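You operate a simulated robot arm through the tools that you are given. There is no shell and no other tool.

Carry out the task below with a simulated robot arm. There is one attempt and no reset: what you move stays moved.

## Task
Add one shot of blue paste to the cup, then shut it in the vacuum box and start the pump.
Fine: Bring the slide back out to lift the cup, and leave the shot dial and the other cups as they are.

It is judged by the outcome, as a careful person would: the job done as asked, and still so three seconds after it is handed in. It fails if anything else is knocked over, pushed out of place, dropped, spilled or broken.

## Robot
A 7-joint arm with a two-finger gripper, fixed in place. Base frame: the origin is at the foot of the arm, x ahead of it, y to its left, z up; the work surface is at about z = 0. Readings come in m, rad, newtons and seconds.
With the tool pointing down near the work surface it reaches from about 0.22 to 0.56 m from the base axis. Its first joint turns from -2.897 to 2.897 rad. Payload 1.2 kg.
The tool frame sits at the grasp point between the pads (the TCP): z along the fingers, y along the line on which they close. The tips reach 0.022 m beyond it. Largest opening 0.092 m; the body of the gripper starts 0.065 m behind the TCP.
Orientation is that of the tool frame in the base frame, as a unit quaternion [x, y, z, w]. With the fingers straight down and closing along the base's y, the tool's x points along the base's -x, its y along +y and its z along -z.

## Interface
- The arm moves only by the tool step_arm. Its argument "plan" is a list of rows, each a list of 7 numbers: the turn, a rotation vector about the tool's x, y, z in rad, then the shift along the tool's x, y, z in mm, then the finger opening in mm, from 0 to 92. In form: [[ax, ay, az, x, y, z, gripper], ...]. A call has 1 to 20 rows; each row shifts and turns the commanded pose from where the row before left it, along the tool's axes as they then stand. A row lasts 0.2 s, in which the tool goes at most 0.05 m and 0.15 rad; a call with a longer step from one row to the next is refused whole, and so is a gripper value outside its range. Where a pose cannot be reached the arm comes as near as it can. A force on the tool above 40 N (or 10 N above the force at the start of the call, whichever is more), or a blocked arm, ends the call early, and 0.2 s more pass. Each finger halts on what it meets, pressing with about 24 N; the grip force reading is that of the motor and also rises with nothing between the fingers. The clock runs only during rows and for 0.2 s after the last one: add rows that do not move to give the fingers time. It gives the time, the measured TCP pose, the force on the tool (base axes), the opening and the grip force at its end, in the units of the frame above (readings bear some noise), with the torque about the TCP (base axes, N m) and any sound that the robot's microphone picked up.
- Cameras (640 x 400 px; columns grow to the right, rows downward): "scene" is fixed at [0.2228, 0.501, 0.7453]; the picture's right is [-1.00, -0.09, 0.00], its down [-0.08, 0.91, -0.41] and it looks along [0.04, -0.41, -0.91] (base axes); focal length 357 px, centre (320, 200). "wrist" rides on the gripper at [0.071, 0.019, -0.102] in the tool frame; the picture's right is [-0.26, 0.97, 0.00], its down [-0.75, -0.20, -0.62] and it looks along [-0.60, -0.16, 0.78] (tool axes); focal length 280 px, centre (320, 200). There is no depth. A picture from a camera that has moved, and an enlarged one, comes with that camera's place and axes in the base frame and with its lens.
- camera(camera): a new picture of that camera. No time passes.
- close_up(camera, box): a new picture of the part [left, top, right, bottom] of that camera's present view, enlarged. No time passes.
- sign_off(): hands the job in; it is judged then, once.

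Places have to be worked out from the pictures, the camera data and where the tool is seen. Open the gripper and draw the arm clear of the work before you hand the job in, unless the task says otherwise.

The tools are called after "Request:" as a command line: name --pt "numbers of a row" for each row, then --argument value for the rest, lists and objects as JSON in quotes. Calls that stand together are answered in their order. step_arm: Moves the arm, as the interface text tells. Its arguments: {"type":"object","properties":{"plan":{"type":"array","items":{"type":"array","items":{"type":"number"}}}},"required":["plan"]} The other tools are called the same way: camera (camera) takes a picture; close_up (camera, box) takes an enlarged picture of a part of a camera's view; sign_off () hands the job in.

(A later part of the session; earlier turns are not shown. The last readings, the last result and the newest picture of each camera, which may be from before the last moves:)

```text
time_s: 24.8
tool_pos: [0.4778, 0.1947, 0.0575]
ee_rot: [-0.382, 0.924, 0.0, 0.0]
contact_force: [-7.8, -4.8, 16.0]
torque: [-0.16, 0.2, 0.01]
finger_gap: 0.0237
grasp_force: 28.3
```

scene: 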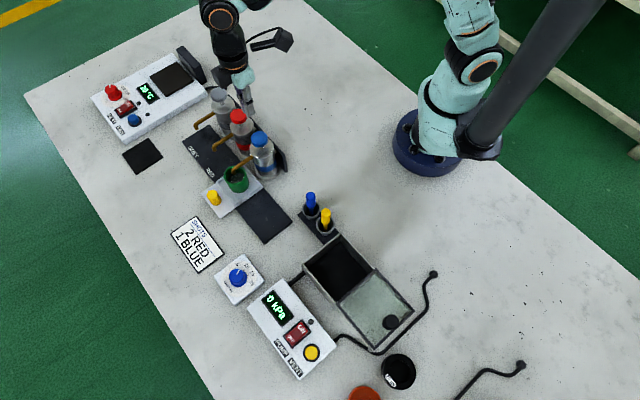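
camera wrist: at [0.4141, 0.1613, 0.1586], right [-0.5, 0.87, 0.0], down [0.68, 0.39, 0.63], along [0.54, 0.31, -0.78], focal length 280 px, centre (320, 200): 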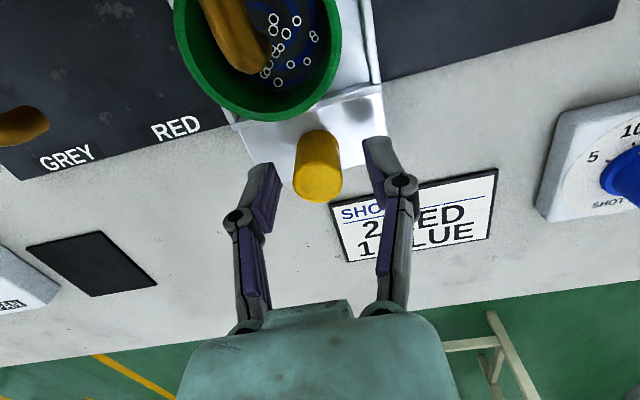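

The knob is gripped, and the readings put it 100 mm from its parked spot. I'll slide it back out steadily, with a small sideways correction for the rail's angle.

Request:
step_arm --pt "0 0 0 0.4 3 -0.4 15" --pt "0 0 0 0.1 5 0 15" --pt "0 0 0 0.1 7 0 15" --pt "0 0 0 0.1 7 0 15" --pt "0 0 0 0.1 7 0 15" --pt "0 0 0 0.1 7 0 15" --pt "0 0 0 0.1 7 0 15" --pt "0 0 0 0 7 0 15" --pt "0 0 0 0 0 0 15"

Request:
camera --camera "wrist"

```text
time_s: 26.8
tool_pos: [0.4419, 0.2301, 0.058]
ee_rot: [-0.384, 0.923, 0.0, 0.001]
contact_force: [16.2, 15.0, -10.0]
torque: [0.38, -0.38, -0.02]
finger_gap: 0.0236
grasp_force: 28.0
```

```text
taken
camera wrist: at [0.3789, 0.1962, 0.159], right [-0.5, 0.87, 0.0], down [0.68, 0.39, 0.63], along [0.54, 0.31, -0.78], focal length 280 px, centre (320, 200)
```

wrist: 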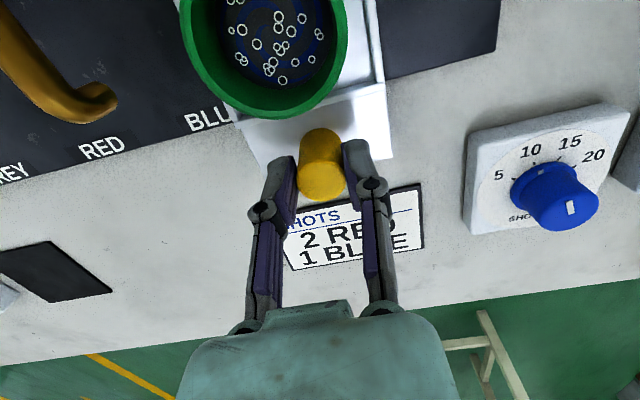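

The slide moved 50 mm. The side correction was too much (about 22 N), so I'll ease it back out by 1.2 mm while continuing the remaining 50 mm.

Request:
step_arm --pt "0 0 0 -1.1 3 0.3 15" --pt "0 0 0 0 6 0 15" --pt "0 0 0 0 7 0 15" --pt "0 0 0 0 7 0 15" --pt "0 0 0 0 7 0 15" --pt "0 0 0 0 7 0 15" --pt "0 0 0 0 5 0 15" --pt "0 0 0 0 0 0 15"

Request:
camera --camera "wrist"

Request:
close_up --camera "scene" --box '[160, 150, 352, 270]'

```text
time_s: 28.6
tool_pos: [0.4122, 0.2605, 0.0563]
ee_rot: [-0.383, 0.924, 0.0, 0.0]
contact_force: [-5.5, -4.2, 23.2]
torque: [-0.01, 0.08, 0.02]
finger_gap: 0.0235
grasp_force: 27.5
```

```text
taken
camera wrist: at [0.3498, 0.2258, 0.1592], right [-0.5, 0.87, 0.0], down [0.68, 0.39, 0.62], along [0.54, 0.31, -0.78], focal length 280 px, centre (320, 200)
```

wrist: 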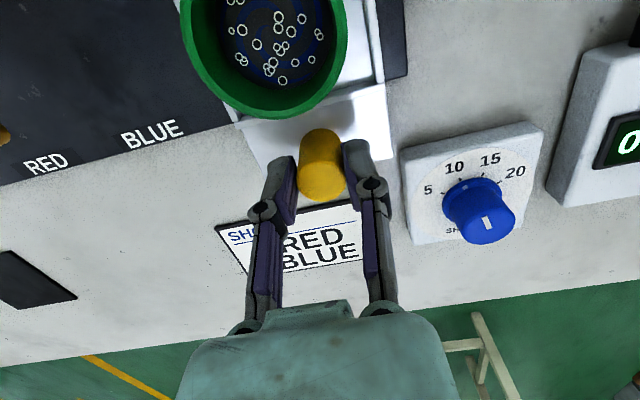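

```text
3.33 times, centred on (256, 210) of scene
camera zoom: at [0.2228, 0.501, 0.7453], right [-1.0, -0.09, 0.0], down [-0.08, 0.91, -0.41], along [0.04, -0.41, -0.91], focal length 1189 px, centre (533, 167)
```

zoom: 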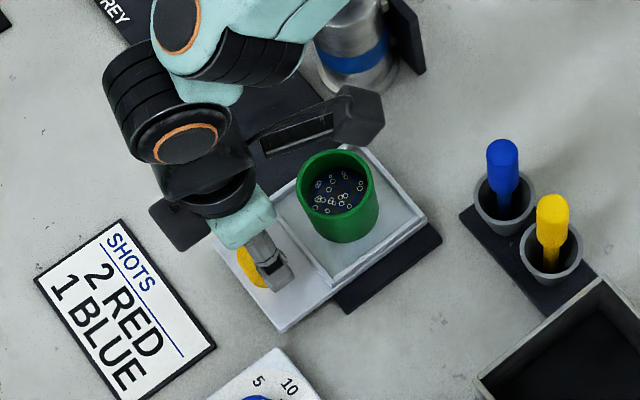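

About 7 to 8 mm remain to the original parked position. I'll finish that distance gently.

Request:
step_arm --pt "0 0 0 0.2 3 -0.4 15" --pt "0 0 0 0 2.5 -0.2 15" --pt "0 0 0 0 2 0 15" --pt "0 0 0 0 0 0 15"

Request:
camera --camera "wrist"

```text
time_s: 29.6
tool_pos: [0.4067, 0.2663, 0.0562]
ee_rot: [-0.383, 0.924, 0.001, -0.001]
contact_force: [2.9, 3.0, -0.6]
torque: [0.02, -0.14, 0.05]
finger_gap: 0.0239
grasp_force: 27.8
```

```text
taken
camera wrist: at [0.3445, 0.231, 0.159], right [-0.5, 0.87, 0.0], down [0.68, 0.39, 0.63], along [0.54, 0.31, -0.78], focal length 280 px, centre (320, 200)
```

wrist: 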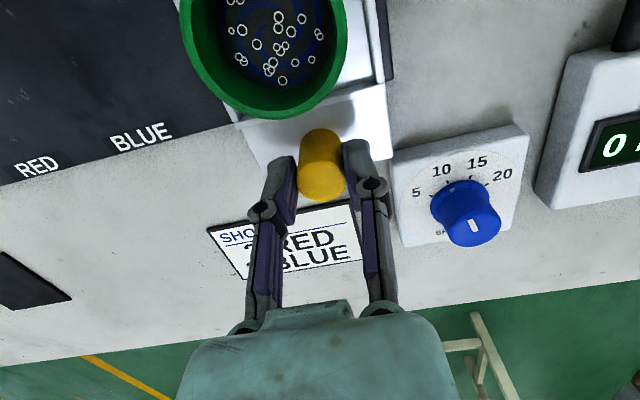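

The slide is back at its parked position with almost no residual force. I'll release the knob, rise, and move to look at the vacuum box before lifting the cup.

Request:
step_arm --pt "0 0 0 0 0 0 30" --pt "0 0 0 0 0 0 44" --pt "0 0 0 0 0 -10 44" --pt "0 0 0 0 0 -30 44" --pt "0 0 0 0 0 -40 44" --pt "0 0 0 0 0 -45 44" --pt "0 0 0 0 0 -45 60" --pt "0 0 0 0 0 0 60"

Request:
camera --camera "wrist"

Request:
camera --camera "scene"

```text
time_s: 31.4
tool_pos: [0.4072, 0.2671, 0.2285]
ee_rot: [-0.382, 0.924, 0.0, 0.0]
contact_force: [0.5, 0.4, 0.1]
torque: [0.04, -0.01, -0.01]
finger_gap: 0.0603
grasp_force: 0.1
```

```text
taken
camera wrist: at [0.3439, 0.2324, 0.33], right [-0.5, 0.87, 0.0], down [0.68, 0.39, 0.63], along [0.54, 0.31, -0.78], focal length 280 px, centre (320, 200)
```

wrist: 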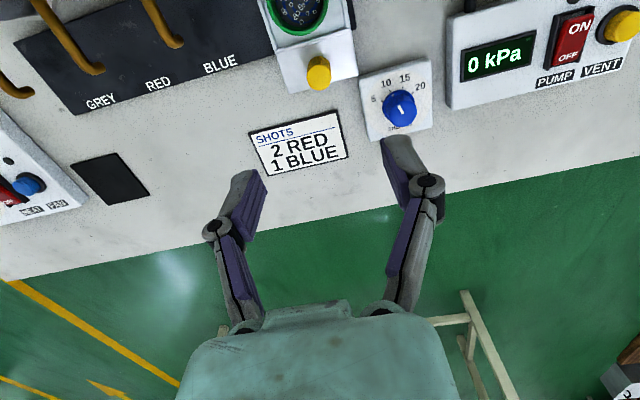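

```text
taken
```

scene: 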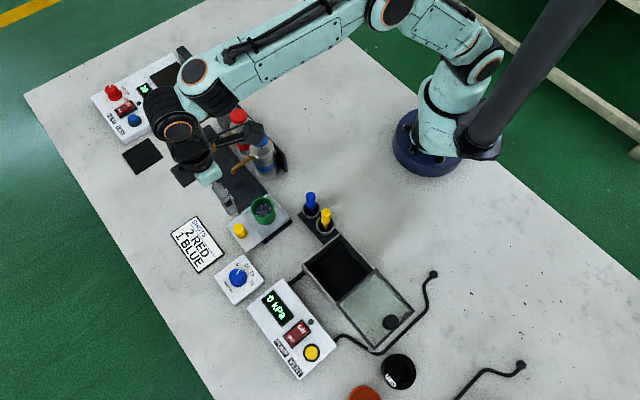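

Both picture and slide look right. I'll go over the vacuum box at about 0.25 m to view its opening, lid, and switch.

Request:
step_arm --pt "0 0 0 17 32 -4 70" --pt "0 0 0 17 32 -4 70" --pt "0 0 0 17 32 -4 70" --pt "0 0 0 17 32 -4 70" --pt "0 0 0 17 32 -4 70" --pt "0 0 0 17 31 -4 70" --pt "0 0 0 0 0 0 70"

Request:
camera --camera "wrist"

Request:
close_up --camera "wrist" --box '[240, 40, 496, 200]'

Request:
close_up --camera "wrist" --box '[160, 0, 416, 160]'

```text
time_s: 33.0
tool_pos: [0.1982, 0.3295, 0.253]
ee_rot: [-0.383, 0.924, 0.0, -0.001]
contact_force: [-0.2, -0.2, -1.0]
torque: [0.0, -0.02, 0.01]
finger_gap: 0.07
grasp_force: 0.1
```

```text
taken
camera wrist: at [0.1363, 0.2944, 0.3538], right [-0.5, 0.87, 0.0], down [0.68, 0.39, 0.63], along [0.54, 0.31, -0.78], focal length 280 px, centre (320, 200)
```

wrist: 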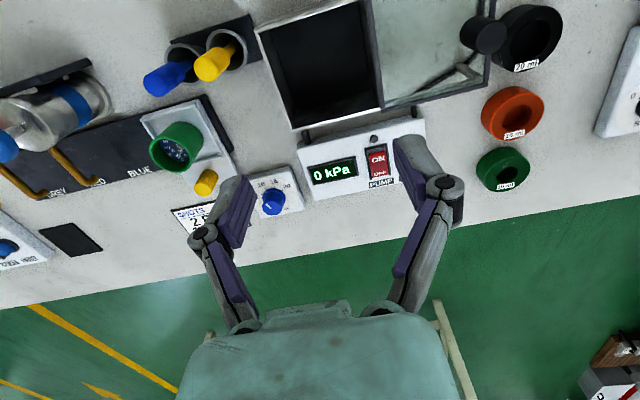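

```text
2.50 times, centred on (368, 120) of wrist
camera zoom: at [0.1363, 0.2944, 0.3538], right [-0.5, 0.87, 0.0], down [0.68, 0.39, 0.63], along [0.54, 0.31, -0.78], focal length 701 px, centre (200, 400)
```

zoom: 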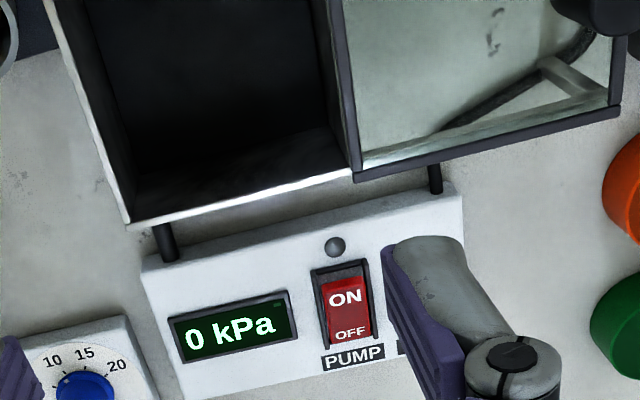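

```text
2.50 times, centred on (288, 80) of wrist
camera zoom: at [0.1363, 0.2944, 0.3538], right [-0.5, 0.87, 0.0], down [0.68, 0.39, 0.63], along [0.54, 0.31, -0.78], focal length 701 px, centre (400, 500)
```

zoom: 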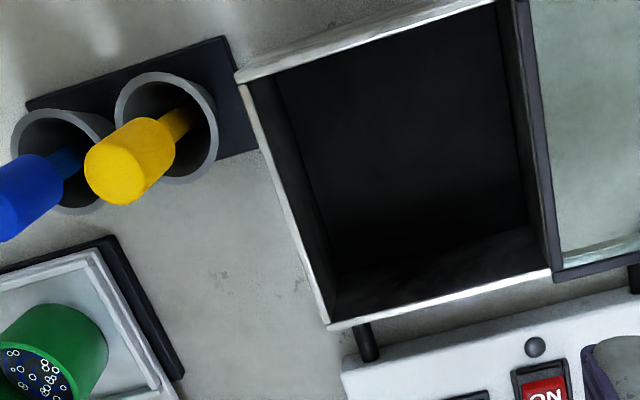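

The box opening is about 0.10 m square, centred near [0.201, 0.334], with its rim at z of about 0.057 and its floor near 0. Gripping the cup along the box's diagonal gives the fingers the most room, so I'll turn the gripper back to yaw 0 here and then move above the cup.

Request:
step_arm --pt "0 0 0.1309 0 0 0 75" --pt "0 0 0.1309 0 0 0 75" --pt "0 0 0.1309 0 0 0 75" --pt "0 0 0.1309 0 0 0 75" --pt "0 0 0.1309 0 0 0 75" --pt "0 0 0.1309 0 0 0 75" --pt "0 0 0 -34 -21 5 75" --pt "0 0 0 -34 -21 15 75" --pt "0 0 0 -34 -21 15 75" --pt "0 0 0 -33 -21 20 75" --pt "0 0 0 -33 -22 25 75" --pt "0 0 0 0 0 0 75"

Request:
camera --camera "wrist"

Request:
close_up --camera "wrist" --box '[192, 40, 448, 200]'

Request:
close_up --camera "scene" --box '[200, 160, 328, 240]'

```text
time_s: 35.6
tool_pos: [0.3708, 0.2223, 0.1727]
ee_rot: [0.0, 1.0, 0.0, 0.0]
contact_force: [0.7, -0.3, -0.4]
torque: [-0.01, 0.01, 0.02]
finger_gap: 0.0747
grasp_force: 0.0
```

```text
taken
camera wrist: at [0.3002, 0.2433, 0.2741], right [0.26, 0.97, 0.0], down [0.75, -0.2, 0.62], along [0.6, -0.16, -0.78], focal length 280 px, centre (320, 200)
```

wrist: 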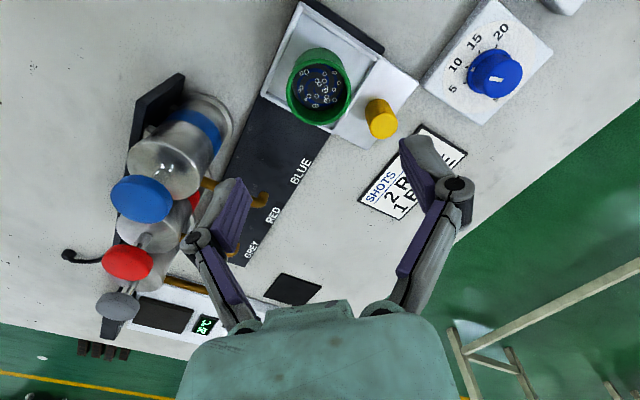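

```text
2.50 times, centred on (320, 120) of wrist
camera zoom: at [0.3002, 0.2433, 0.2741], right [0.26, 0.97, 0.0], down [0.75, -0.2, 0.62], along [0.6, -0.16, -0.78], focal length 701 px, centre (320, 400)
```

zoom: 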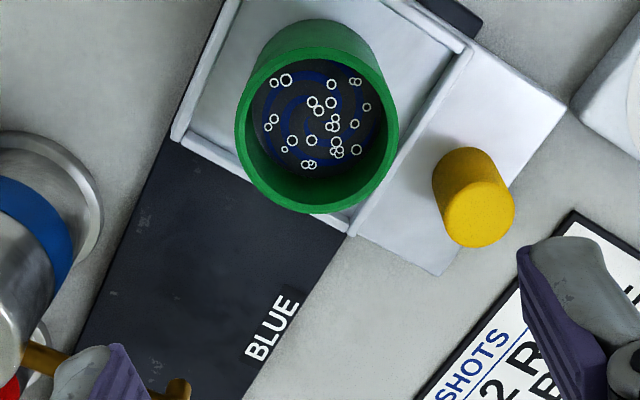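

```text
5.00 times, centred on (264, 200) of scene
camera zoom: at [0.2228, 0.501, 0.7453], right [-1.0, -0.09, 0.0], down [-0.08, 0.91, -0.41], along [0.04, -0.41, -0.91], focal length 1784 px, centre (600, 200)
```

zoom: 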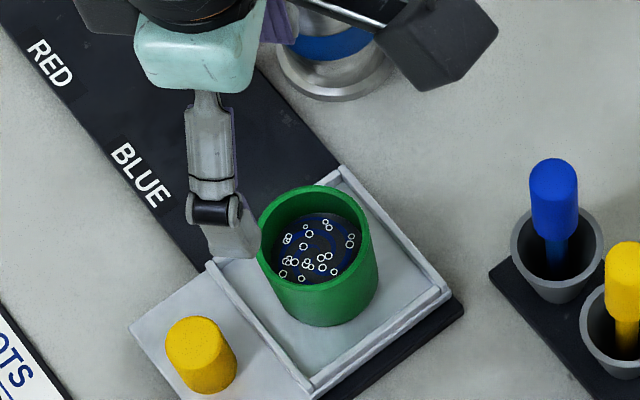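

The cup centre is 5.5 mm nearer the base than the tool axis, while the finger direction is already centred to within 0.5 mm. I'll shift and descend to just above grasp height, then verify.

Request:
step_arm --pt "0 0 0 5.5 0.5 0 75" --pt "0 0 0 0 0 30 75" --pt "0 0 0 0 0 30 75" --pt "0 0 0 0 0 25 75" --pt "0 0 0 0 0 10 75" --pt "0 0 0 0 0 0 75"

Request:
camera --camera "wrist"

Request:
close_up --camera "scene" --box '[200, 160, 328, 240]'

```text
time_s: 37.0
tool_pos: [0.3626, 0.2231, 0.0758]
ee_rot: [0.0, 1.0, 0.0, 0.0]
contact_force: [-0.3, -0.6, 0.1]
torque: [0.03, -0.02, -0.04]
finger_gap: 0.075
grasp_force: 0.0
```

```text
taken
camera wrist: at [0.2933, 0.2444, 0.1781], right [0.26, 0.97, 0.0], down [0.75, -0.2, 0.62], along [0.6, -0.16, -0.78], focal length 280 px, centre (320, 200)
```

wrist: 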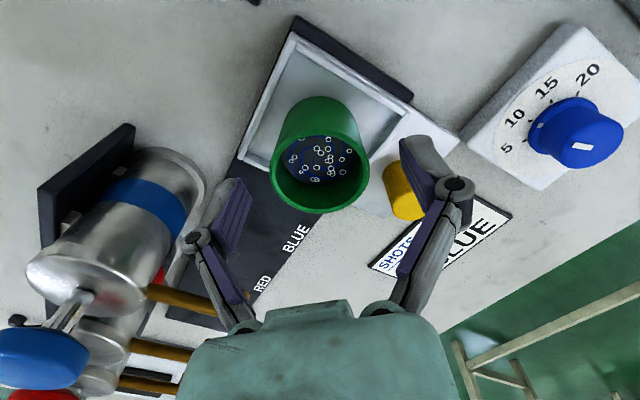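

```text
5.00 times, centred on (264, 200) of scene
camera zoom: at [0.2228, 0.501, 0.7453], right [-1.0, -0.09, 0.0], down [-0.08, 0.91, -0.41], along [0.04, -0.41, -0.91], focal length 1784 px, centre (600, 200)
```

zoom: 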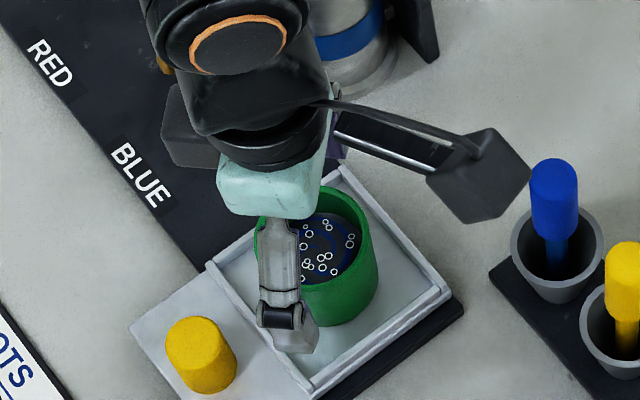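

The cup is centred between the fingers. I'll lower 16 mm so the fingertips overlap the cup's upper half, then close.

Request:
step_arm --pt "0 0 0 0 0 8 75" --pt "0 0 0 0 0 8 75" --pt "0 0 0 0 0 0 60" --pt "0 0 0 0 0 0 40" --pt "0 0 0 0 0 0 40" --pt "0 0 0 0 0 0 40"

Request:
camera --camera "wrist"

Request:
close_up --camera "scene" --box '[200, 160, 328, 240]'

```text
time_s: 38.4
tool_pos: [0.3633, 0.2235, 0.0608]
ee_rot: [0.0, 1.0, 0.0, -0.001]
contact_force: [-0.5, 0.1, 3.3]
torque: [-0.02, 0.02, -0.03]
finger_gap: 0.045
grasp_force: 24.1
```

```text
taken
camera wrist: at [0.2932, 0.2447, 0.1625], right [0.26, 0.97, 0.0], down [0.75, -0.2, 0.63], along [0.6, -0.16, -0.78], focal length 280 px, centre (320, 200)
```

wrist: 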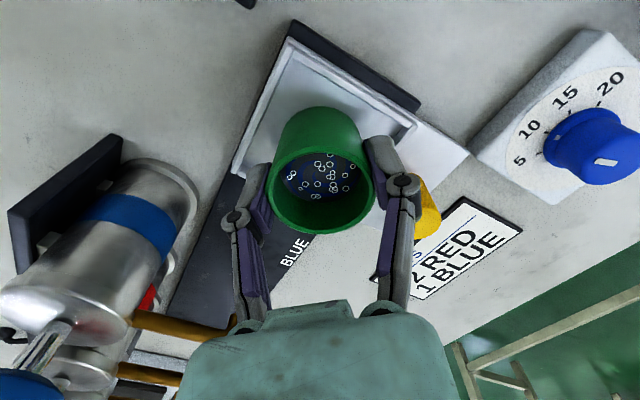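

```text
5.00 times, centred on (264, 200) of scene
camera zoom: at [0.2228, 0.501, 0.7453], right [-1.0, -0.09, 0.0], down [-0.08, 0.91, -0.41], along [0.04, -0.41, -0.91], focal length 1784 px, centre (600, 200)
```

zoom: 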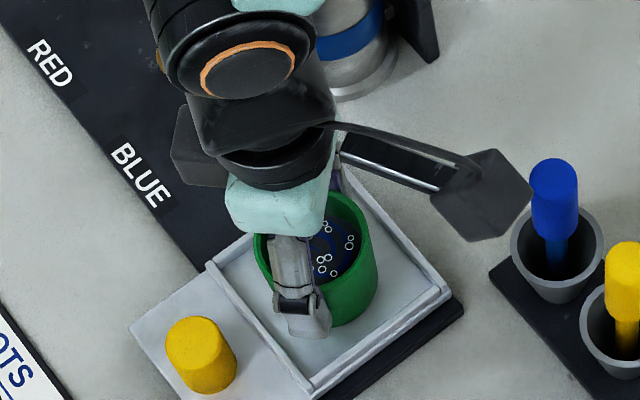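

The cup is gripped (gap 45 mm, 24 N). I'll lift slowly and straight up out of the tray.

Request:
step_arm --pt "0 0 0 0 0 -4 40" --pt "0 0 0 0 0 -6 40" --pt "0 0 0 0 0 -8 40" --pt "0 0 0 0 0 -10 40" --pt "0 0 0 0 0 -12 40" --pt "0 0 0 0 0 -15 40" --pt "0 0 0 0 0 -15 40" --pt "0 0 0 0 0 -15 40" --pt "0 0 0 0 0 -15 40" --pt "0 0 0 0 0 -12 40" --pt "0 0 0 0 0 -6 40" --pt "0 0 0 0 0 0 40"

Request:
camera --camera "wrist"

Request:
camera --camera "scene"

```text
time_s: 41.0
tool_pos: [0.3632, 0.2235, 0.1787]
ee_rot: [-0.001, 1.0, 0.0, 0.0]
contact_force: [0.1, -0.6, 0.0]
torque: [-0.02, -0.01, 0.0]
finger_gap: 0.045
grasp_force: 24.2
```

```text
taken
camera wrist: at [0.2928, 0.2446, 0.2807], right [0.26, 0.96, 0.0], down [0.75, -0.2, 0.63], along [0.6, -0.16, -0.78], focal length 280 px, centre (320, 200)
```

wrist: 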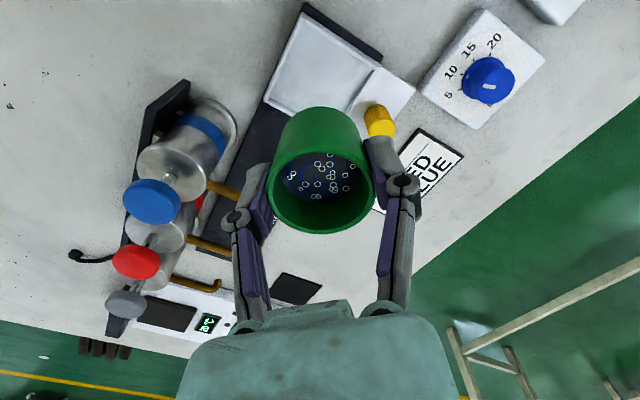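

```text
taken
```

scene: 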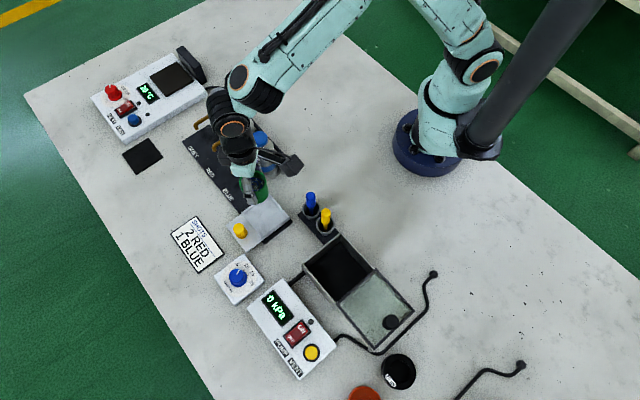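

The cup came out level. I'll carry it smoothly at this height (its bottom at about z = 0.135, above the stirrers) to over the centre of the box.

Request:
step_arm --pt "0 0 0 6 4 0 40" --pt "0 0 0 12 8 0 40" --pt "0 0 0 16 10.5 0 40" --pt "0 0 0 18 12 0 40" --pt "0 0 0 18 12 0 40" --pt "0 0 0 18 12 0 40" --pt "0 0 0 18 12 0 40" --pt "0 0 0 18 12 0 40" --pt "0 0 0 16 10.5 0 40" --pt "0 0 0 12 8 0 40" --pt "0 0 0 7 5 0 40" --pt "0 0 0 3.4 2 0 40" --pt "0 0 0 0 0 0 40"

Request:
camera --camera "wrist"

Request:
camera --camera "scene"

Request:
close_up --camera "scene" --box '[256, 220, 448, 340]'

```text
time_s: 43.8
tool_pos: [0.1995, 0.3309, 0.1784]
ee_rot: [0.0, 1.0, 0.0, 0.0]
contact_force: [0.2, -0.1, -0.8]
torque: [0.01, 0.0, -0.04]
finger_gap: 0.0453
grasp_force: 24.2
```

```text
taken
camera wrist: at [0.1298, 0.3522, 0.2803], right [0.26, 0.97, 0.0], down [0.75, -0.2, 0.62], along [0.6, -0.16, -0.78], focal length 280 px, centre (320, 200)
```

wrist: 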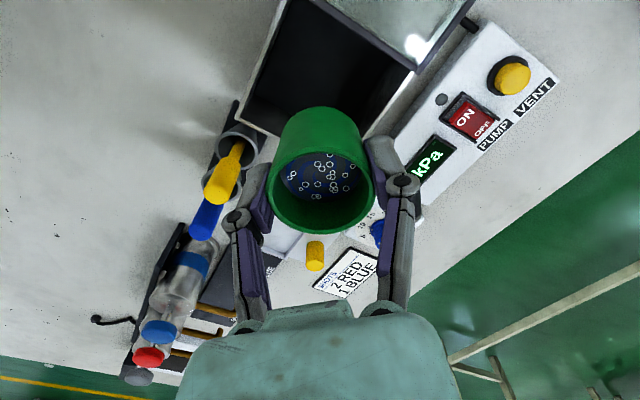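

```text
taken
```

scene: 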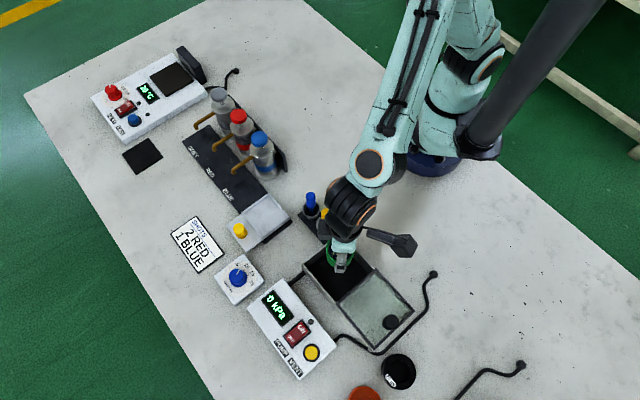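

```text
3.33 times, centred on (352, 280) of scene
camera zoom: at [0.2228, 0.501, 0.7453], right [-1.0, -0.09, 0.0], down [-0.08, 0.91, -0.41], along [0.04, -0.41, -0.91], focal length 1189 px, centre (213, -67)
```

zoom: 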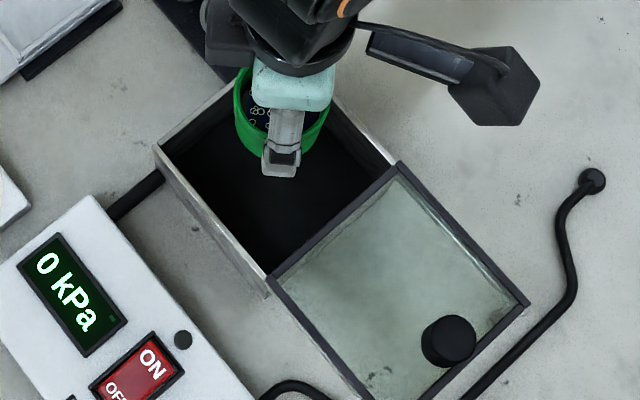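

The tool axis projects to within 3 mm of the opening's centre in the scene view. I'll lower the cup into the box, stopping short of the floor to check.

Request:
step_arm --pt "0 0 0 0 0 6 40" --pt "0 0 0 0 0 12 40" --pt "0 0 0 0 0 15 40" --pt "0 0 0 0 0 15 40" --pt "0 0 0 0 0 15 40" --pt "0 0 0 0 0 12 40" --pt "0 0 0 0 0 10 40" --pt "0 0 0 0 0 8 40" --pt "0 0 0 0 0 6 40" --pt "0 0 0 0 0 0 40"

Request:
camera --camera "wrist"

Request:
close_up --camera "scene" --box '[256, 220, 448, 340]'

```text
time_s: 46.0
tool_pos: [0.2005, 0.331, 0.0785]
ee_rot: [0.0, 1.0, 0.0, 0.0]
contact_force: [0.7, 0.5, -0.1]
torque: [0.05, 0.01, -0.01]
finger_gap: 0.0449
grasp_force: 23.9
```

```text
taken
camera wrist: at [0.1308, 0.3521, 0.1811], right [0.26, 0.97, 0.0], down [0.75, -0.2, 0.62], along [0.6, -0.16, -0.78], focal length 280 px, centre (320, 200)
```

wrist: 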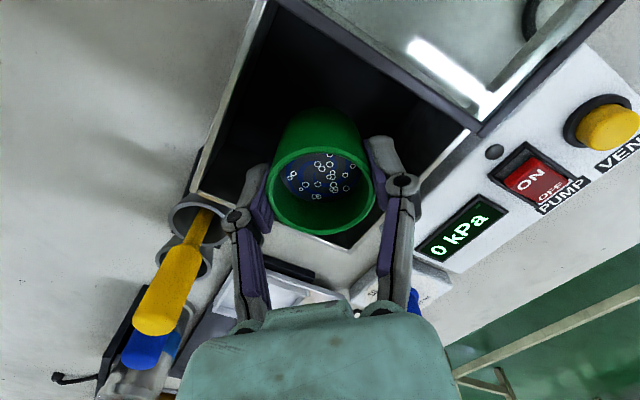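

```text
3.33 times, centred on (352, 280) of scene
camera zoom: at [0.2228, 0.501, 0.7453], right [-1.0, -0.09, 0.0], down [-0.08, 0.91, -0.41], along [0.04, -0.41, -0.91], focal length 1189 px, centre (213, -67)
```

zoom: 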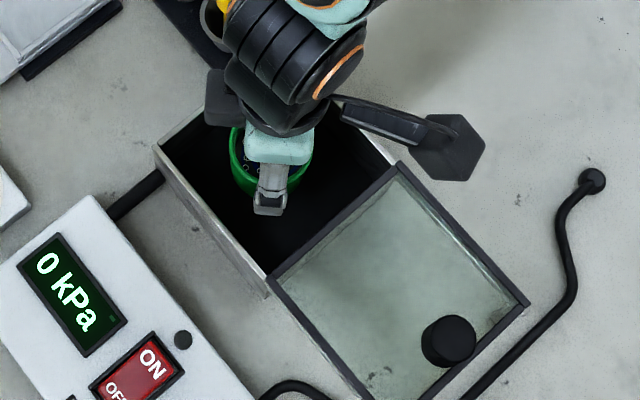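

The cup is inside the walls with good clearance on all sides. I'll lower it slowly until the floor is felt.

Request:
step_arm --pt "0 0 0 0 0 6 40" --pt "0 0 0 0 0 8 40" --pt "0 0 0 0 0 6 40" --pt "0 0 0 0 0 4 40" --pt "0 0 0 0 0 2 40" --pt "0 0 0 0 0 0 40"

```text
time_s: 47.4
tool_pos: [0.2006, 0.3329, 0.0536]
ee_rot: [0.0, 1.0, -0.001, 0.0]
contact_force: [-1.2, 0.5, -0.3]
torque: [0.01, -0.02, -0.01]
finger_gap: 0.0451
grasp_force: 24.1
```

There's no contact yet at TCP z = 0.0536. I'll continue in 1.5 mm steps.

Request:
step_arm --pt "0 0 0 0 0 1.5 40" --pt "0 0 0 0 0 1.5 40" --pt "0 0 0 0 0 1.5 40" --pt "0 0 0 0 0 0 40"

Request:
close_up --camera "scene" --box '[280, 220, 408, 300]'

```text
time_s: 48.4
tool_pos: [0.2001, 0.3317, 0.0491]
ee_rot: [0.0, 1.0, 0.001, 0.0]
contact_force: [-0.1, -0.6, -0.3]
torque: [0.0, 0.01, -0.03]
finger_gap: 0.045
grasp_force: 23.8
```

```text
5.00 times, centred on (344, 260) of scene
camera zoom: at [0.2228, 0.501, 0.7453], right [-1.0, -0.09, 0.0], down [-0.08, 0.91, -0.41], along [0.04, -0.41, -0.91], focal length 1784 px, centre (200, -100)
```

zoom: 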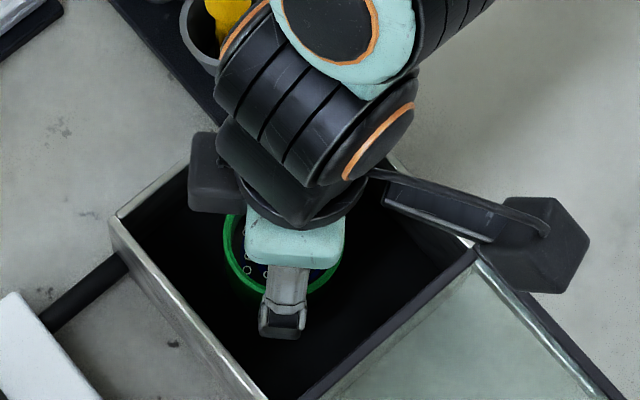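

Still free at 0.049, so I'll keep going down in 1.5 mm steps.

Request:
step_arm --pt "0 0 0 0 0 1.5 40" --pt "0 0 0 0 0 1.5 40" --pt "0 0 0 0 0 1.5 40" --pt "0 0 0 0 0 0 40"

```text
time_s: 49.4
tool_pos: [0.2005, 0.3318, 0.0457]
ee_rot: [0.001, 1.0, 0.001, 0.001]
contact_force: [2.1, -1.1, 20.0]
torque: [-0.06, -0.12, 0.01]
finger_gap: 0.0445
grasp_force: 23.7
```

Floor contact shows at about 20 N. I'll back off 1 mm to relieve the pressure and open just enough to release the cup.

Request:
step_arm --pt "0 0 0 0 0 -1 40" --pt "0 0 0 0 0 0 48" --pt "0 0 0 0 0 0 56" --pt "0 0 0 0 0 0 60" --pt "0 0 0 0 0 0 60"

Request:
camera --camera "wrist"

```text
time_s: 50.6
tool_pos: [0.1994, 0.3313, 0.0456]
ee_rot: [0.0, 1.0, 0.0, 0.001]
contact_force: [0.5, -0.4, 0.3]
torque: [0.02, -0.02, 0.02]
finger_gap: 0.0599
grasp_force: 0.1
```

```text
taken
camera wrist: at [0.1304, 0.3526, 0.1475], right [0.26, 0.97, 0.0], down [0.75, -0.2, 0.63], along [0.6, -0.16, -0.78], focal length 280 px, centre (320, 200)
```

wrist: 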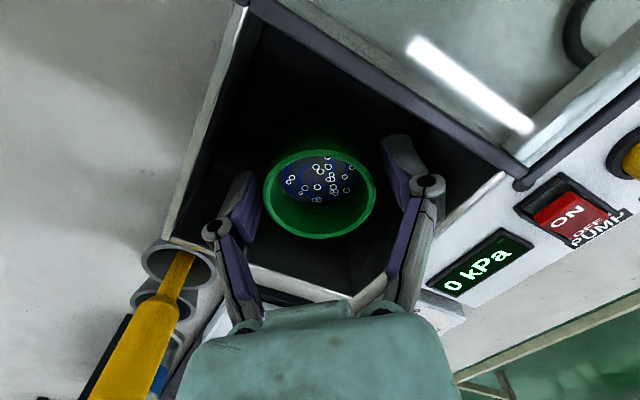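

The cup stands on the box floor and the fingers are clear of it on both sides. I'll lift straight up out of the box.

Request:
step_arm --pt "0 0 0 0 0 -6 60" --pt "0 0 0 0 0 -12 60" --pt "0 0 0 0 0 -20 60" --pt "0 0 0 0 0 -30 60" --pt "0 0 0 0 0 -40 60" --pt "0 0 0 0 0 -40 60" --pt "0 0 0 0 0 -30 60" --pt "0 0 0 0 0 0 60"

Request:
camera --camera "wrist"

Request:
camera --camera "scene"

Request:
close_up --camera "scene" --box '[256, 220, 448, 340]'

```text
time_s: 52.4
tool_pos: [0.1995, 0.3308, 0.224]
ee_rot: [0.0, 1.0, 0.0, 0.001]
contact_force: [0.7, -0.3, 0.8]
torque: [0.01, -0.02, 0.02]
finger_gap: 0.0598
grasp_force: 0.0
```

```text
taken
camera wrist: at [0.1304, 0.3525, 0.325], right [0.26, 0.97, 0.0], down [0.75, -0.2, 0.62], along [0.6, -0.16, -0.78], focal length 280 px, centre (320, 200)
```

wrist: 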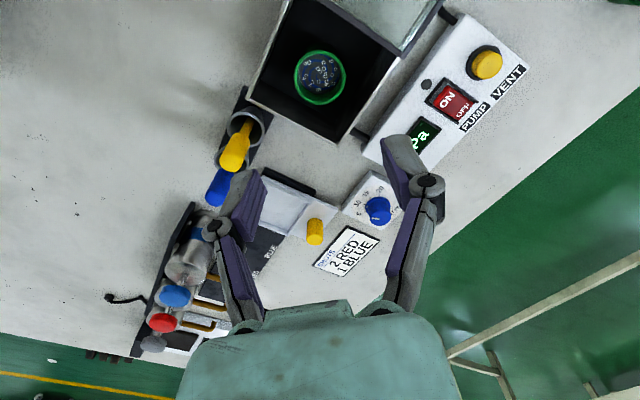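

```text
taken
```

scene: 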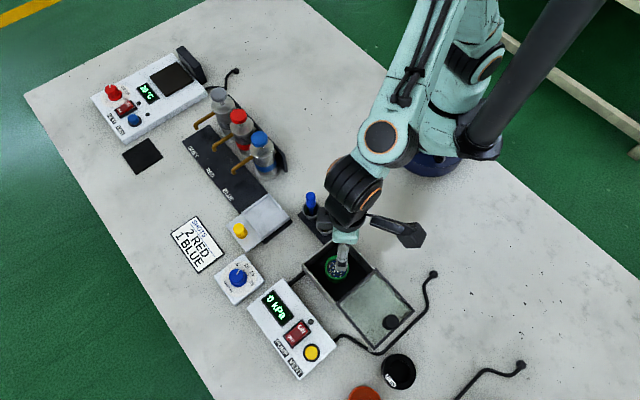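

```text
3.33 times, centred on (352, 280) of scene
camera zoom: at [0.2228, 0.501, 0.7453], right [-1.0, -0.09, 0.0], down [-0.08, 0.91, -0.41], along [0.04, -0.41, -0.91], focal length 1189 px, centre (213, -67)
```

zoom: 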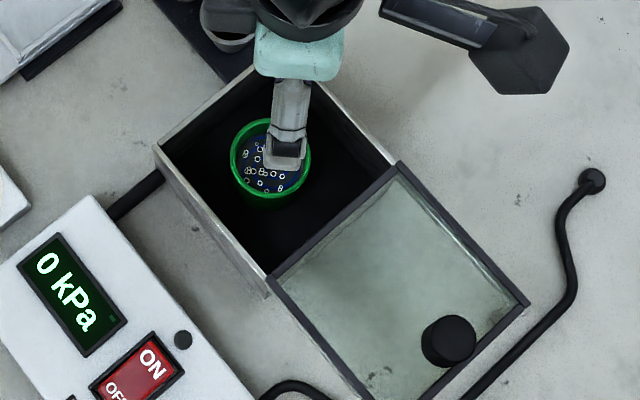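

The cup is standing upright in the box. The lid lies slid open on its rails with its black knob near [0.105, 0.429, 0.09]. I'll turn back to 45° and move over the knob for a close look.

Request:
step_arm --pt "0 0 -0.1309 0 0 0 60" --pt "0 0 -0.1309 0 0 0 60" --pt "0 0 -0.1309 0 0 0 60" --pt "0 0 -0.1309 0 0 0 60" --pt "0 0 -0.1309 0 0 0 60" --pt "0 0 -0.1309 0 0 0 60" --pt "0 0 0 0 27 0 60" --pt "0 0 0 0 35 0 60" --pt "0 0 0 -1 38 0 60" --pt "0 0 0 -1 35 15 60" --pt "0 0 0 0 0 20 60" --pt "0 0 0 0 0 0 60"

Request:
camera --camera "wrist"

Request:
close_up --camera "wrist" --box '[192, 20, 448, 180]'

Request:
close_up --camera "scene" --box '[288, 260, 448, 360]'

```text
time_s: 55.0
tool_pos: [0.1064, 0.4282, 0.1887]
ee_rot: [-0.383, 0.924, 0.0, 0.0]
contact_force: [-0.6, 0.0, 0.0]
torque: [0.01, -0.01, -0.02]
finger_gap: 0.0597
grasp_force: 0.0
```

```text
taken
camera wrist: at [0.0439, 0.3934, 0.2895], right [-0.5, 0.87, 0.0], down [0.68, 0.39, 0.63], along [0.54, 0.31, -0.78], focal length 280 px, centre (320, 200)
```

wrist: 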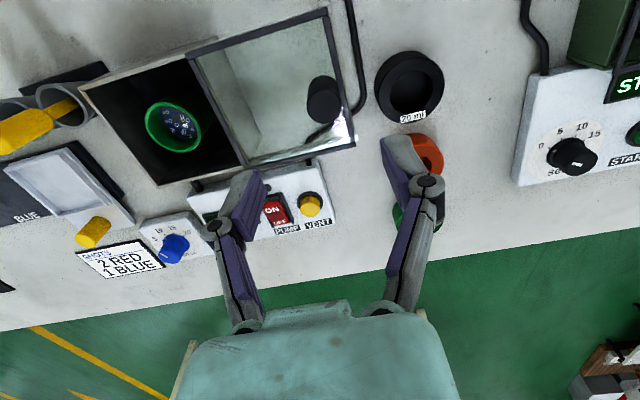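

```text
2.50 times, centred on (320, 100) of wrist
camera zoom: at [0.0439, 0.3934, 0.2895], right [-0.5, 0.87, 0.0], down [0.68, 0.39, 0.63], along [0.54, 0.31, -0.78], focal length 701 px, centre (320, 450)
```

zoom: 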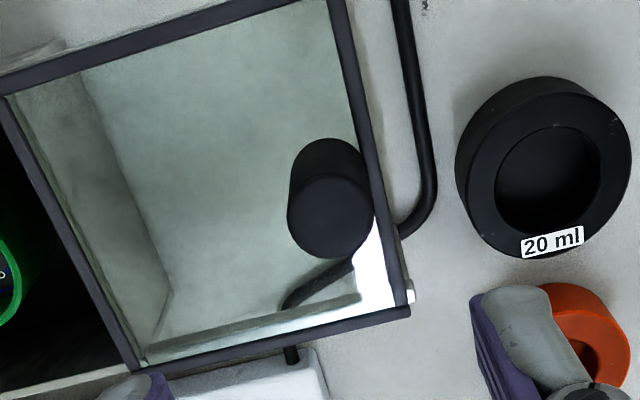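

```text
4.00 times, centred on (368, 310) of scene
camera zoom: at [0.2228, 0.501, 0.7453], right [-1.0, -0.09, 0.0], down [-0.08, 0.91, -0.41], along [0.04, -0.41, -0.91], focal length 1427 px, centre (128, -240)
```

zoom: 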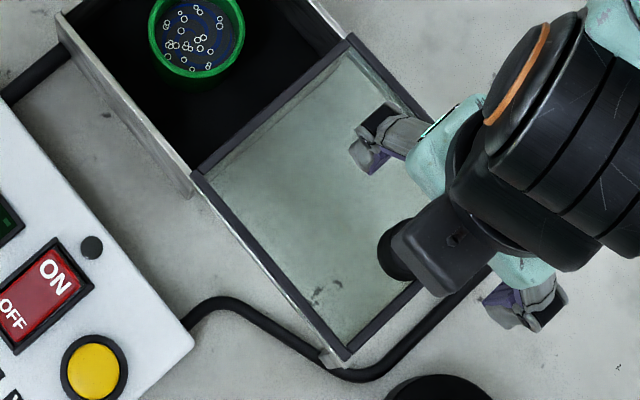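

The knob top is about 24 mm wide and sits 3.5 mm to the right of my tool axis. I'll shift, narrow the fingers, and lower toward it.

Request:
step_arm --pt "0 0 0 -0.9 3.4 0 48" --pt "0 0 0 0 0 20 48" --pt "0 0 0 0 0 25 48" --pt "0 0 0 0 0 20 48" --pt "0 0 0 0 0 10 48" --pt "0 0 0 0 0 0 48"

Request:
camera --camera "wrist"

Request:
close_up --camera "wrist" --box '[192, 40, 448, 200]'

Request:
close_up --camera "scene" --box '[320, 270, 448, 350]'

```text
time_s: 56.4
tool_pos: [0.1037, 0.4322, 0.1136]
ee_rot: [-0.383, 0.924, 0.0, -0.001]
contact_force: [-0.7, 1.2, -0.1]
torque: [0.01, -0.02, -0.01]
finger_gap: 0.0484
grasp_force: 0.0
```

```text
taken
camera wrist: at [0.0411, 0.3965, 0.2154], right [-0.5, 0.87, 0.0], down [0.68, 0.39, 0.62], along [0.54, 0.31, -0.78], focal length 280 px, centre (320, 200)
```

wrist: 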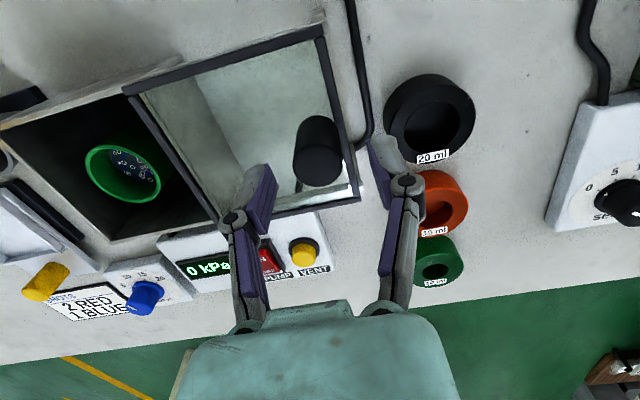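

```text
2.50 times, centred on (320, 120) of wrist
camera zoom: at [0.0411, 0.3965, 0.2154], right [-0.5, 0.87, 0.0], down [0.68, 0.39, 0.62], along [0.54, 0.31, -0.78], focal length 701 px, centre (320, 400)
```

zoom: 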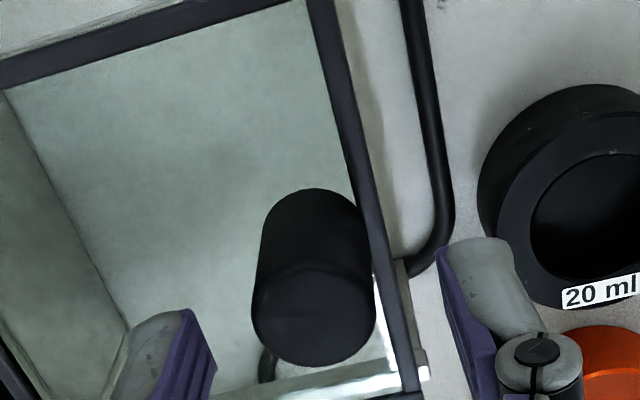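

```text
5.00 times, centred on (384, 310) of scene
camera zoom: at [0.2228, 0.501, 0.7453], right [-1.0, -0.09, 0.0], down [-0.08, 0.91, -0.41], along [0.04, -0.41, -0.91], focal length 1784 px, centre (0, -350)
```

zoom: 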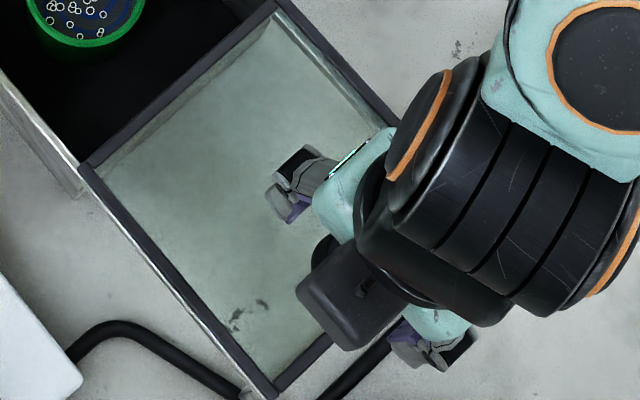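

The knob is centred to about 1 mm, and its top is at z of about 0.095. I'll lower 14 mm so the tips stay above the lid frame, then close on the knob.

Request:
step_arm --pt "0 0 0 0 -1 5 48" --pt "0 0 0 0 0 5 48" --pt "0 0 0 0 0 4 48" --pt "0 0 0 0 0 0 30" --pt "0 0 0 0 0 0 15" --pt "0 0 0 0 0 0 15" --pt "0 0 0 0 0 0 15"

Request:
camera --camera "wrist"

Request:
close_up --camera "wrist" --box '[192, 80, 448, 240]'

```text
time_s: 58.0
tool_pos: [0.1049, 0.4303, 0.0998]
ee_rot: [-0.383, 0.924, 0.0, 0.001]
contact_force: [-1.7, 1.1, 2.3]
torque: [0.18, -0.05, 0.03]
finger_gap: 0.0236
grasp_force: 27.9
```

```text
taken
camera wrist: at [0.0422, 0.396, 0.2013], right [-0.5, 0.87, 0.0], down [0.68, 0.39, 0.63], along [0.54, 0.31, -0.78], focal length 280 px, centre (320, 200)
```

wrist: 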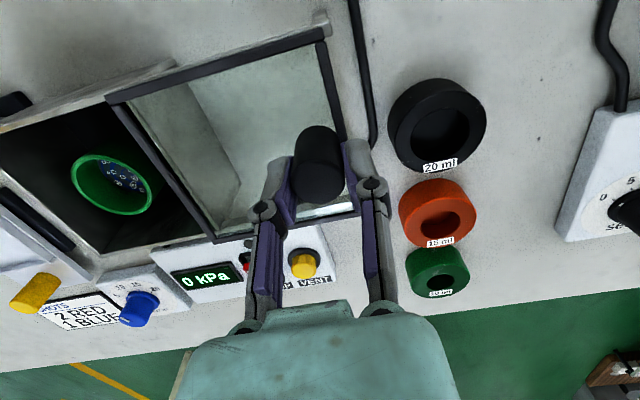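

```text
2.50 times, centred on (320, 160) of wrist
camera zoom: at [0.0422, 0.396, 0.2013], right [-0.5, 0.87, 0.0], down [0.68, 0.39, 0.63], along [0.54, 0.31, -0.78], focal length 701 px, centre (320, 300)
```

zoom: 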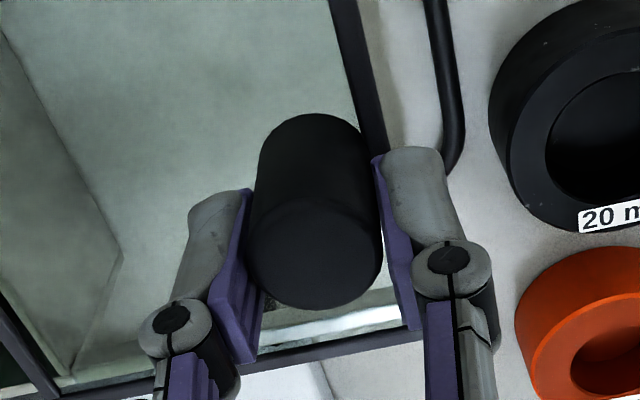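

The lid knob is gripped. I'll test the slide toward the box with a short pull.

Request:
step_arm --pt "0 0 0 0 -3 0 15" --pt "0 0 0 0 -5 0 15" --pt "0 0 0 0 -6 0 15" --pt "0 0 0 0 -6 0 15" --pt "0 0 0 0 0 0 15"

Request:
camera --camera "wrist"

Request:
close_up --camera "scene" --box '[256, 220, 448, 340]'

```text
time_s: 59.2
tool_pos: [0.1196, 0.4164, 0.099]
ee_rot: [-0.383, 0.924, 0.0, -0.001]
contact_force: [2.4, 1.4, -1.2]
torque: [0.02, -0.09, 0.02]
finger_gap: 0.0239
grasp_force: 28.5
```

```text
taken
camera wrist: at [0.0566, 0.3816, 0.2013], right [-0.5, 0.87, 0.0], down [0.68, 0.39, 0.63], along [0.54, 0.31, -0.78], focal length 280 px, centre (320, 200)
```

wrist: 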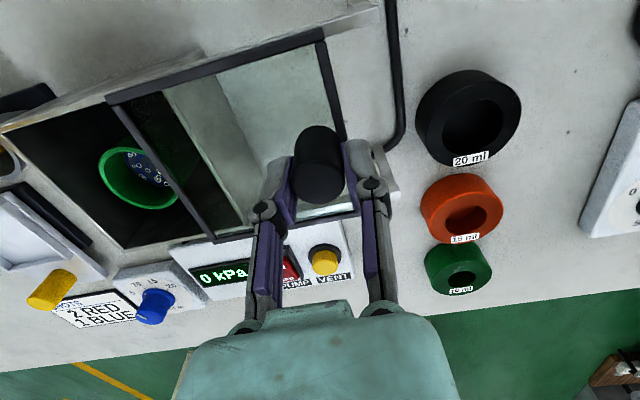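

```text
3.33 times, centred on (352, 280) of scene
camera zoom: at [0.2228, 0.501, 0.7453], right [-1.0, -0.09, 0.0], down [-0.08, 0.91, -0.41], along [0.04, -0.41, -0.91], focal length 1189 px, centre (213, -67)
```

zoom: 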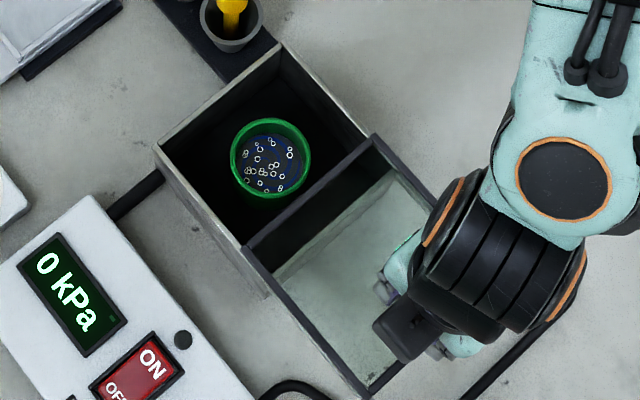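

The lid slides easily (about 3 N). I'll continue for 65 mm.

Request:
step_arm --pt "0 0 0 0 -6 0 15" --pt "0 0 0 0 -8 0 15" --pt "0 0 0 0 -8 0 15" --pt "0 0 0 0 -8 0 15" --pt "0 0 0 0 -8 0 15" --pt "0 0 0 0 -8 0 15" --pt "0 0 0 0 -8 0 15" --pt "0 0 0 0 -7 0 15" --pt "0 0 0 0 -4 0 15" --pt "0 0 0 0 0 0 15"

Request:
camera --camera "wrist"

Request:
close_up --camera "scene" --box '[256, 220, 448, 340]'

```text
time_s: 61.4
tool_pos: [0.1647, 0.3699, 0.0984]
ee_rot: [-0.383, 0.924, 0.0, -0.001]
contact_force: [1.6, 2.6, -13.3]
torque: [0.41, -0.34, 0.01]
finger_gap: 0.0237
grasp_force: 28.1
```

```text
taken
camera wrist: at [0.1025, 0.3356, 0.2014], right [-0.5, 0.87, 0.0], down [0.68, 0.39, 0.62], along [0.54, 0.31, -0.78], focal length 280 px, centre (320, 200)
```

wrist: 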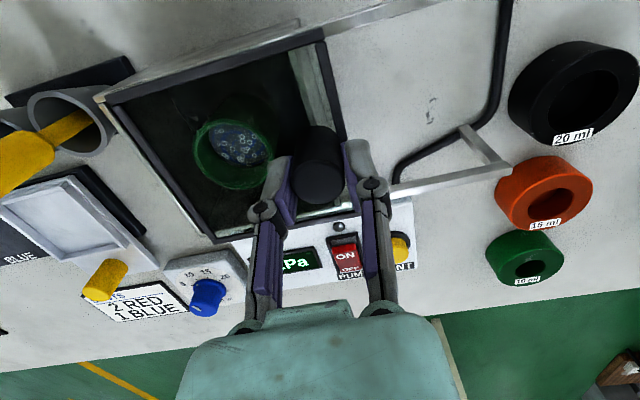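

```text
3.33 times, centred on (352, 280) of scene
camera zoom: at [0.2228, 0.501, 0.7453], right [-1.0, -0.09, 0.0], down [-0.08, 0.91, -0.41], along [0.04, -0.41, -0.91], focal length 1189 px, centre (213, -67)
```

zoom: 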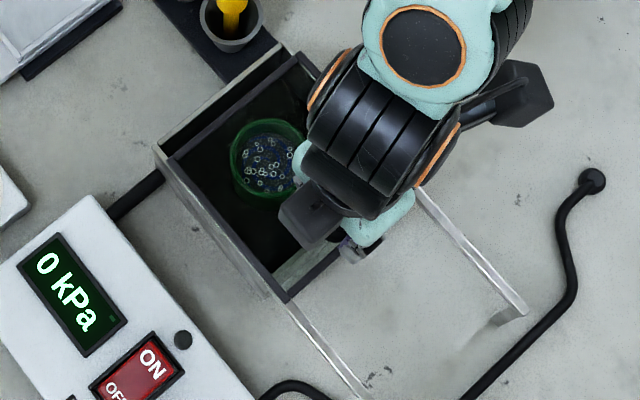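

Only about 13 to 15 mm of gap is left at the stirrer side. I'll push on gently in small steps until the lid meets its stop.

Request:
step_arm --pt "0 0 0 0 -3 0.4 15" --pt "0 0 0 0 -3 0 15" --pt "0 0 0 0 -3 0 15" --pt "0 0 0 0 -2 0 15" --pt "0 0 0 0 0 0 15"

Request:
close_up --camera "scene" --box '[280, 220, 408, 300]'

Request:
close_up --camera "wrist" --box '[60, 40, 380, 240]'

```text
time_s: 62.6
tool_pos: [0.1727, 0.3618, 0.0997]
ee_rot: [-0.383, 0.924, 0.0, 0.0]
contact_force: [-3.6, -3.1, 11.6]
torque: [-0.15, 0.21, 0.15]
finger_gap: 0.0235
grasp_force: 27.8
```

```text
5.00 times, centred on (344, 260) of scene
camera zoom: at [0.2228, 0.501, 0.7453], right [-1.0, -0.09, 0.0], down [-0.08, 0.91, -0.41], along [0.04, -0.41, -0.91], focal length 1784 px, centre (200, -100)
```

zoom: 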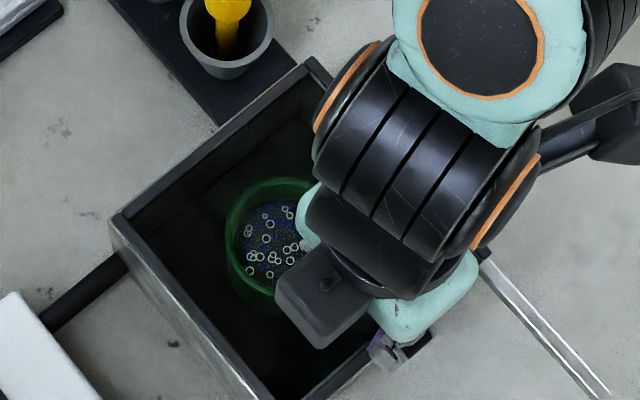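

```text
2.00 times, centred on (220, 140) of wrist
camera zoom: at [0.1103, 0.3278, 0.2014], right [-0.5, 0.87, 0.0], down [0.68, 0.39, 0.62], along [0.54, 0.31, -0.78], focal length 561 px, centre (520, 320)
```

zoom: 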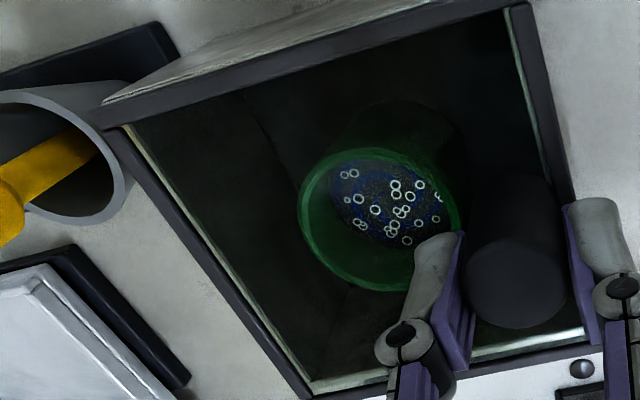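

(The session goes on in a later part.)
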